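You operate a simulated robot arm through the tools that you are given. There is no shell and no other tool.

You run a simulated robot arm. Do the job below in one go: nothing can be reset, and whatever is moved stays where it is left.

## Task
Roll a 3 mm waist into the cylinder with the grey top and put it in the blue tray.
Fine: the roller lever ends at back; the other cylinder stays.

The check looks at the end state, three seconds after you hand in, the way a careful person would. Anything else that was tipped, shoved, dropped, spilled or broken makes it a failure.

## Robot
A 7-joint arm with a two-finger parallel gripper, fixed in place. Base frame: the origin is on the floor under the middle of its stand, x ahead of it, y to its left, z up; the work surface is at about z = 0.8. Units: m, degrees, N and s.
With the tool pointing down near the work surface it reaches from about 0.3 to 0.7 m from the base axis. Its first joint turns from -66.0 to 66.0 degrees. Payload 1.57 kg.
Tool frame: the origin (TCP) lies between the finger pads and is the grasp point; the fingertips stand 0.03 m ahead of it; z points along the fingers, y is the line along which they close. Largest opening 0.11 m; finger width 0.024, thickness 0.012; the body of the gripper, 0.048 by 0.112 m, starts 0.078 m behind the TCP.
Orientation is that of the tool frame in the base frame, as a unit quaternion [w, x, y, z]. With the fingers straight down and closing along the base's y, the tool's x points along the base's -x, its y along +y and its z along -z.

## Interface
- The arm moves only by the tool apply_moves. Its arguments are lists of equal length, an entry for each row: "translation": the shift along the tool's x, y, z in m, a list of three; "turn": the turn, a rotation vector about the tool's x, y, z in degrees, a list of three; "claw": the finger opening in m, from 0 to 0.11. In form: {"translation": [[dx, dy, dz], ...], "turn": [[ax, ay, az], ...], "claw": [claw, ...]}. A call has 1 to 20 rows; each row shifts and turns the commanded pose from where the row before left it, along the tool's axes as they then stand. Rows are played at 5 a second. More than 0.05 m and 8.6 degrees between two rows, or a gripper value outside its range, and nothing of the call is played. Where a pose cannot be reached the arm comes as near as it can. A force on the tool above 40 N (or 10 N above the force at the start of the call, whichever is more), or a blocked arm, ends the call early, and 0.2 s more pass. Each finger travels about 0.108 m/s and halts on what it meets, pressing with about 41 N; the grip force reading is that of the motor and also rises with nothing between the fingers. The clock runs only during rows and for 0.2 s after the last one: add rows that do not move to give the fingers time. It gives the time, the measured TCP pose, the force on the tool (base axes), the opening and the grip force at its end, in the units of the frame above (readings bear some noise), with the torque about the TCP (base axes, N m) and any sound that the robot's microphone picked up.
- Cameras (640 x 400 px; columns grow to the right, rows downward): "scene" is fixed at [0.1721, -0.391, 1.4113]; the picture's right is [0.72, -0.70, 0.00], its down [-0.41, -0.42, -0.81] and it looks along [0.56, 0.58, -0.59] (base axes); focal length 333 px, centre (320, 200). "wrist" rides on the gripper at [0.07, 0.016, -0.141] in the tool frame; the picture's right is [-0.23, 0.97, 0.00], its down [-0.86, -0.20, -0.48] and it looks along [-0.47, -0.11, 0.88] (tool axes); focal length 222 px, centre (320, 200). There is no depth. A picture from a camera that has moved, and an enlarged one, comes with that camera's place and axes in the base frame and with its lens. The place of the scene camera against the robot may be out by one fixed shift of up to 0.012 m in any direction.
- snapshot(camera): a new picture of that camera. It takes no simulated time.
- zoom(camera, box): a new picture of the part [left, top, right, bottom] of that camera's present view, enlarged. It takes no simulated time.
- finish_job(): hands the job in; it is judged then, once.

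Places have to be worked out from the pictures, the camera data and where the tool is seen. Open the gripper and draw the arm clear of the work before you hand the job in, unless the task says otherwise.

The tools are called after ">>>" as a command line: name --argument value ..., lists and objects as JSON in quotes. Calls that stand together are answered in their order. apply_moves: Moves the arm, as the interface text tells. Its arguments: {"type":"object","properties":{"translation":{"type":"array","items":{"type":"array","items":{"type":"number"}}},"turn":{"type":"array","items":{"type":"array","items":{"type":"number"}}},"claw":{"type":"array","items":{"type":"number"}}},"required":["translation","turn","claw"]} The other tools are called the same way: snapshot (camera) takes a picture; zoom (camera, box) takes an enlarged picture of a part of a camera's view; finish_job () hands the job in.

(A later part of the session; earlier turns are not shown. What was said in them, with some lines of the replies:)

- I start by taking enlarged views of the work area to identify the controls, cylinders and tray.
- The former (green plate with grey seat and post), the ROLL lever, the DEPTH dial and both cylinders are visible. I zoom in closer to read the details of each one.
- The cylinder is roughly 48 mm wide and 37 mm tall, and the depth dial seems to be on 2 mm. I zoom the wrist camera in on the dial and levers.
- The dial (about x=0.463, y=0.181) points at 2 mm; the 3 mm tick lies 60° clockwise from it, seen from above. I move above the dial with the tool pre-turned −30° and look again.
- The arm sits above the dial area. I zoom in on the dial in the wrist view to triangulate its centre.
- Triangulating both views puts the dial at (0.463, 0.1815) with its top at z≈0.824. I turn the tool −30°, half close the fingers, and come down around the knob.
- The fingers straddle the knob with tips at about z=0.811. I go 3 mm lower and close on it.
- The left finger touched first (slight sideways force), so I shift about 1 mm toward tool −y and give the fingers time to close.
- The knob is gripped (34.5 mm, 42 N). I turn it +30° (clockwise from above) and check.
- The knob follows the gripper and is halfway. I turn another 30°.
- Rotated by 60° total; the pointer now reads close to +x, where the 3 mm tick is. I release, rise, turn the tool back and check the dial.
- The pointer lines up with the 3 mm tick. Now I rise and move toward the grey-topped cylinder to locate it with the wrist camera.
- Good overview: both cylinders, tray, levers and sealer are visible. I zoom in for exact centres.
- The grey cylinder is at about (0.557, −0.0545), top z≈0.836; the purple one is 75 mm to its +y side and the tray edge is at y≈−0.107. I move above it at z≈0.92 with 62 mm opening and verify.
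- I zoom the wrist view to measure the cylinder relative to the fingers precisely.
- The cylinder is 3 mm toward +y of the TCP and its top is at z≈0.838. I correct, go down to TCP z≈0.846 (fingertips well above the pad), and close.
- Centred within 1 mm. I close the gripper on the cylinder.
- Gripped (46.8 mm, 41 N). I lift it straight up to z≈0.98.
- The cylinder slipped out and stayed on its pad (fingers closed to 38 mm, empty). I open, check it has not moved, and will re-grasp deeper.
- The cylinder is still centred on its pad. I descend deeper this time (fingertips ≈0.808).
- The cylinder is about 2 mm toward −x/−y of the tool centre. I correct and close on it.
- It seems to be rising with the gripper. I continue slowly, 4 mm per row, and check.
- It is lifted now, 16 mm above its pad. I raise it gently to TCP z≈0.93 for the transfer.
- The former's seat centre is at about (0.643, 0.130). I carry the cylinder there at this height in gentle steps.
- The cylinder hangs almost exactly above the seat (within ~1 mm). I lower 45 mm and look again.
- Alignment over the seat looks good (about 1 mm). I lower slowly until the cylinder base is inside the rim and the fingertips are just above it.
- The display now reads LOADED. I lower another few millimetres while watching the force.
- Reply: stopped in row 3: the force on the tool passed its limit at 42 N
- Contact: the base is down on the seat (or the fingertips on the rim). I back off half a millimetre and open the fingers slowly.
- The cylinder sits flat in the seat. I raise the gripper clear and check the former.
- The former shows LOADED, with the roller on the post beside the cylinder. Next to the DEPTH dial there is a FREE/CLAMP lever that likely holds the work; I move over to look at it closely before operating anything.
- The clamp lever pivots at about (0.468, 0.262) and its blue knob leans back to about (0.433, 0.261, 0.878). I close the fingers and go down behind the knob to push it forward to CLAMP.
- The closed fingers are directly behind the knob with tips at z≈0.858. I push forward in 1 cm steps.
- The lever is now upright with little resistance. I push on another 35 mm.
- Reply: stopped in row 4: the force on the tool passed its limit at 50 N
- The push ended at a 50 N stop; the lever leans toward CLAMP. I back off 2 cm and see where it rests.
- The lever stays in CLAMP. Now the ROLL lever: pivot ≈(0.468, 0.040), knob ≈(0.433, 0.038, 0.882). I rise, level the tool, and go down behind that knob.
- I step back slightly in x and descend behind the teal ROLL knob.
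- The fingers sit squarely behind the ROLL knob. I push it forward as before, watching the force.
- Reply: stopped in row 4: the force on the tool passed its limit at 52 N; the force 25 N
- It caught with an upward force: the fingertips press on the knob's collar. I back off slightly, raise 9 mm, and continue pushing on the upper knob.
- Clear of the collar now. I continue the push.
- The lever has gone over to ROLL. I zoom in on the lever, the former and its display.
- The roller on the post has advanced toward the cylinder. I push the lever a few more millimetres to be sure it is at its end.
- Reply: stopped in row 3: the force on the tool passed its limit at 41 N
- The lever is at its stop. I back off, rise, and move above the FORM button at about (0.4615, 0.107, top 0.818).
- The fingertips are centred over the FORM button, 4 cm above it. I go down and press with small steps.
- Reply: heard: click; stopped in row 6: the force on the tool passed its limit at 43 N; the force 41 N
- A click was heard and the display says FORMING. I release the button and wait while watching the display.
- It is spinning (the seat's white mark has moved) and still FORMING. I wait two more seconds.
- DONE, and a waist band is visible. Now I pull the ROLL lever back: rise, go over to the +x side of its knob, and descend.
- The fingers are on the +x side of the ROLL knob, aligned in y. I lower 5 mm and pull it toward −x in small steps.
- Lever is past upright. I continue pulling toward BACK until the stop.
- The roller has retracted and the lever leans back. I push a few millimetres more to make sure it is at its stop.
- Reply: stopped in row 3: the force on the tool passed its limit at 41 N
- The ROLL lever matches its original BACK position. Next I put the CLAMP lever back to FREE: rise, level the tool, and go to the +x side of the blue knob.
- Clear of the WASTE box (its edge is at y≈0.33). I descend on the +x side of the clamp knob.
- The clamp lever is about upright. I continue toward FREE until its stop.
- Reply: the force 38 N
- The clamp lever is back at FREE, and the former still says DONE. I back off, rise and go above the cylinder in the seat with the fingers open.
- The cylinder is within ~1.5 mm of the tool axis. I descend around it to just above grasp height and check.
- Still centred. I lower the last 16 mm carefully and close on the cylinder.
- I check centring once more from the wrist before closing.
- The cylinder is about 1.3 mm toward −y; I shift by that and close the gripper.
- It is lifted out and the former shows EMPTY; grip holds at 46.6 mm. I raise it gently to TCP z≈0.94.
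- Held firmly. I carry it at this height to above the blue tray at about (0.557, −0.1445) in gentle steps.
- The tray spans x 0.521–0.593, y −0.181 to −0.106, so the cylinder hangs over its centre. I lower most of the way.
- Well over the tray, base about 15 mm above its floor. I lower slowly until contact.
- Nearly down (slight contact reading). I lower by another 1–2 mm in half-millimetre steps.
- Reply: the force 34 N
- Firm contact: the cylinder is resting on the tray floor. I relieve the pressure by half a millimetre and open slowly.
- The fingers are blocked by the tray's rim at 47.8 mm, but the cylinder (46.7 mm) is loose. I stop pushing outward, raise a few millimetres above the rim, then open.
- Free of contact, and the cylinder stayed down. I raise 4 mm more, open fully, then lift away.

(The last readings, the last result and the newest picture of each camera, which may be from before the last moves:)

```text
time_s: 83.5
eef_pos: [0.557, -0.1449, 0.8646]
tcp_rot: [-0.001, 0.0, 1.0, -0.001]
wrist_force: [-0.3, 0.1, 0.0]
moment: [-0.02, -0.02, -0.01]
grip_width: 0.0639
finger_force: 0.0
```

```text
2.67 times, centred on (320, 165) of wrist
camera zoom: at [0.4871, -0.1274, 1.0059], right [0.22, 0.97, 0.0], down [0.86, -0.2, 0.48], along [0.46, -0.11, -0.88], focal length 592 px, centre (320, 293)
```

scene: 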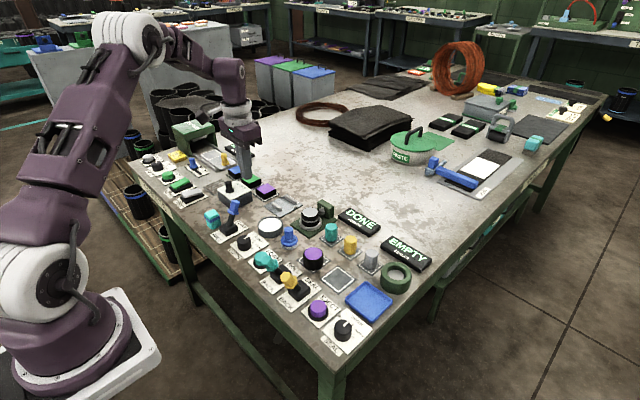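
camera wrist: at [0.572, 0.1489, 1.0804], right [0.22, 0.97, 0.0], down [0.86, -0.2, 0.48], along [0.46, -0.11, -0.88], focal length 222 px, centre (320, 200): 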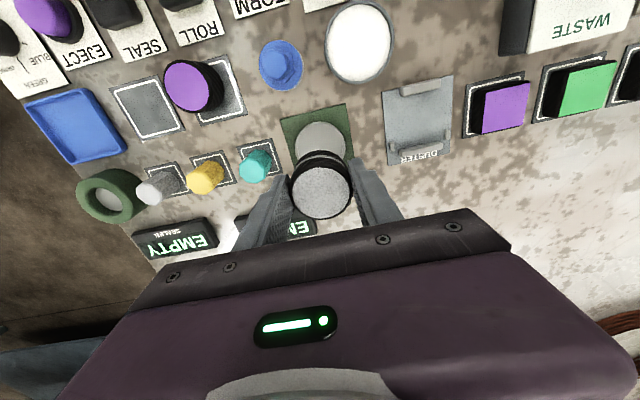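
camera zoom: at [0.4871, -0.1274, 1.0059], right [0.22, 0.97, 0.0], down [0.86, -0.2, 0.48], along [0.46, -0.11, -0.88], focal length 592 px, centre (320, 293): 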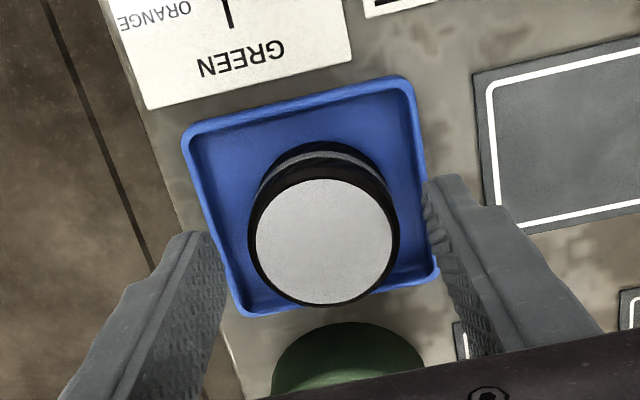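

The cylinder stands in the tray. I lift straight up and withdraw to about the starting pose.

>>> apply_moves --translation '[[0, 0, -0.03], [0, 0, -0.045], [0, 0, -0.045], [0, 0, -0.045], [0, 0, -0.03], [0.025, 0.045, 0], [0.025, 0.045, 0], [0.025, 0.045, 0], [0.025, 0.045, 0], [0.02, 0.045, 0], [0.01, 0.045, 0], [0, 0, 0]]' --turn '[[0, 0, 0], [0, 0, 0], [0, 0, 0], [0, 0, 0], [0, 0, 0], [0, 0, 0], [0, 0, 0], [0, 0, 0], [0, 0, 0], [0, 0, 0], [0, 0, 0], [0, 0, 0]]' --claw '[0.064, 0.07, 0.08, 0.1, 0.11, 0.11, 0.11, 0.11, 0.11, 0.11, 0.11, 0.11]'

>>> snapshot --camera "scene"

>>> zoom --camera "scene" --box '[240, 180, 440, 360]'

>>> zoom --camera "scene" --box '[330, 250, 410, 330]'

>>> zoom --camera "scene" --box '[190, 180, 310, 270]'

```text
refused: row 6 steps farther than a row can; nothing moved
```

```text
taken
```

scene: 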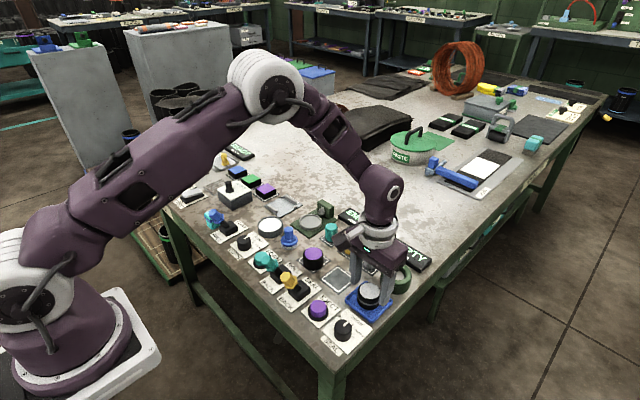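

```text
2.22 times, centred on (340, 270) of scene
camera zoom: at [0.1721, -0.391, 1.4113], right [0.72, -0.7, 0.0], down [-0.41, -0.42, -0.81], along [0.56, 0.58, -0.59], focal length 739 px, centre (276, 44)
```

zoom: 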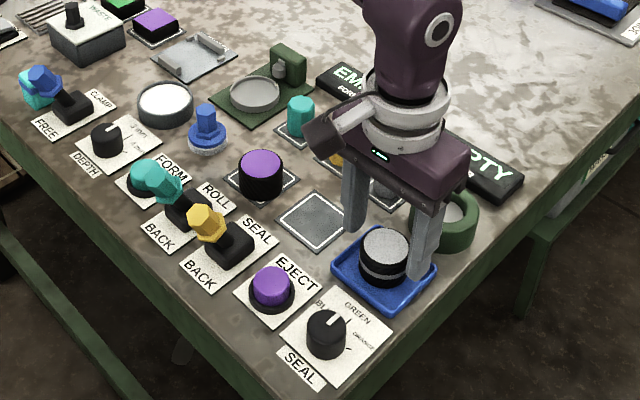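

```text
5.00 times, centred on (370, 290) of scene
camera zoom: at [0.1721, -0.391, 1.4113], right [0.72, -0.7, 0.0], down [-0.41, -0.42, -0.81], along [0.56, 0.58, -0.59], focal length 1664 px, centre (70, -250)
```

zoom: 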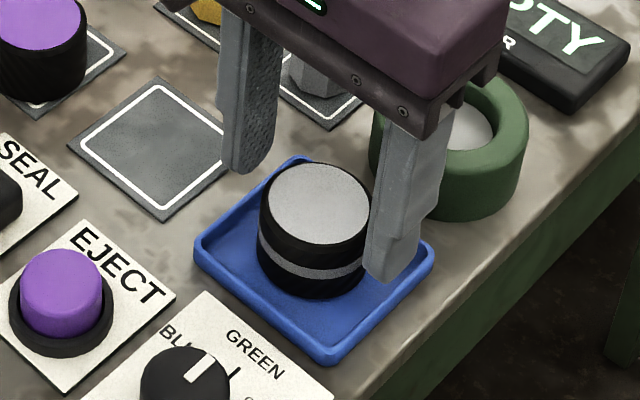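

```text
4.44 times, centred on (250, 225) of scene
camera zoom: at [0.1721, -0.391, 1.4113], right [0.72, -0.7, 0.0], down [-0.41, -0.42, -0.81], along [0.56, 0.58, -0.59], focal length 1479 px, centre (631, 89)
```

zoom: 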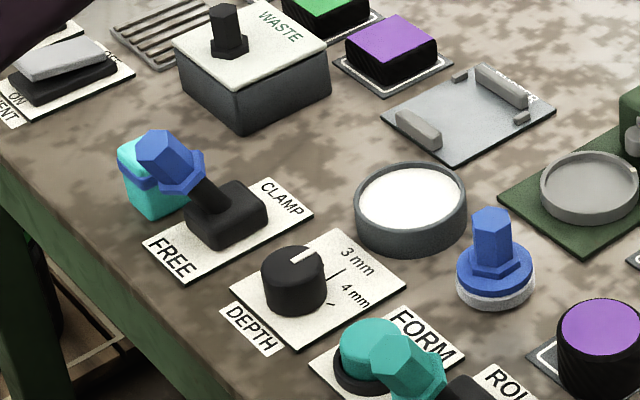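

That call was refused for too large a sideways step, and nothing moved. I repeat it with smaller steps.

>>> apply_moves --translation '[[0, 0, -0.03], [0, 0, -0.045], [0, 0, -0.045], [0, 0, -0.045], [0, 0, -0.03], [0.02, 0.04, 0], [0.02, 0.04, 0], [0.02, 0.04, 0], [0.02, 0.04, 0], [0.02, 0.04, 0], [0.02, 0.04, 0], [0.01, 0.04, 0], [0, 0, 0]]' --turn '[[0, 0, 0], [0, 0, 0], [0, 0, 0], [0, 0, 0], [0, 0, 0], [0, 0, 0], [0, 0, 0], [0, 0, 0], [0, 0, 0], [0, 0, 0], [0, 0, 0], [0, 0, 0], [0, 0, 0]]' --claw '[0.064, 0.07, 0.08, 0.1, 0.11, 0.11, 0.11, 0.11, 0.11, 0.11, 0.11, 0.11, 0.11]'

>>> snapshot --camera "scene"

>>> zoom --camera "scene" --box '[240, 180, 440, 360]'

>>> zoom --camera "scene" --box '[330, 250, 410, 330]'

```text
time_s: 86.3
eef_pos: [0.4294, 0.1378, 1.0604]
tcp_rot: [-0.001, -0.001, 1.0, -0.001]
wrist_force: [-0.4, -0.2, 0.2]
moment: [0.01, 0.0, 0.02]
grip_width: 0.1097
finger_force: 0.0
```

```text
taken
```

scene: 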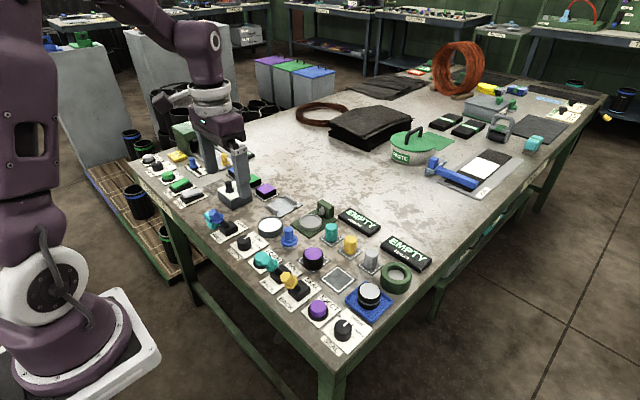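

```text
2.22 times, centred on (340, 270) of scene
camera zoom: at [0.1721, -0.391, 1.4113], right [0.72, -0.7, 0.0], down [-0.41, -0.42, -0.81], along [0.56, 0.58, -0.59], focal length 739 px, centre (276, 44)
```

zoom: 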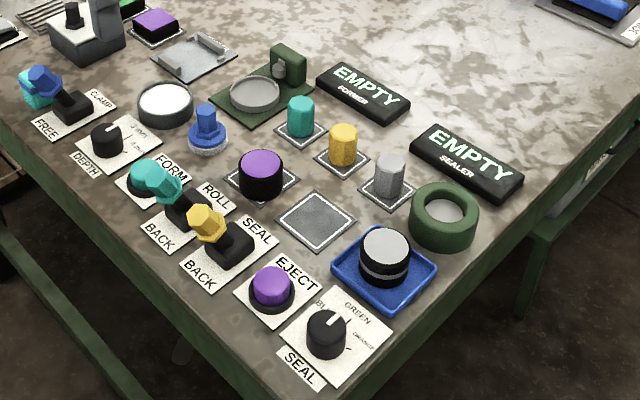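

```text
5.00 times, centred on (370, 290) of scene
camera zoom: at [0.1721, -0.391, 1.4113], right [0.72, -0.7, 0.0], down [-0.41, -0.42, -0.81], along [0.56, 0.58, -0.59], focal length 1664 px, centre (70, -250)
```

zoom: 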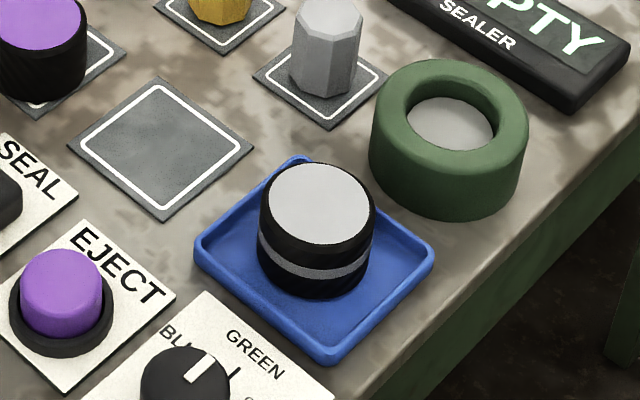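

Final view: the grey-topped cylinder with its waist stands in the blue tray. The ROLL lever is at BACK, CLAMP is at FREE, the purple cylinder is untouched, and the arm is clear with the gripper open. I hand the job in.

>>> finish_job

```text
The job is handed in.
```

The grey-topped cylinder now has a rolled waist and is standing in the blue tray, and the job is handed in. I set the depth dial to 3 mm, and the former ran through to DONE. I couldn't measure the waist depth itself, so 3 mm rests on the dial setting.

- **Roller lever:** it is back at BACK, against its stop.
- **Other cylinder:** the purple-topped one was not touched and is still on its pad.
- **Clamp lever:** I moved it to CLAMP for the rolling and returned it to FREE afterwards. It sits beside the depth dial, so I took it to be the former's clamp, though the display didn't change when I moved it.
- **Depth dial:** it stays at 3 mm; it was at 2 mm when I started.
- **First pick-up:** the cylinder slipped out of the gripper on the first lift but stayed upright on its pad. The second, deeper grip held.
- **Tray:** the fingers pushed against the tray rim as I let go of the cylinder. In the final pictures the tray had not moved and the cylinder stands upright in it.

The gripper is open and the arm is clear of the work.
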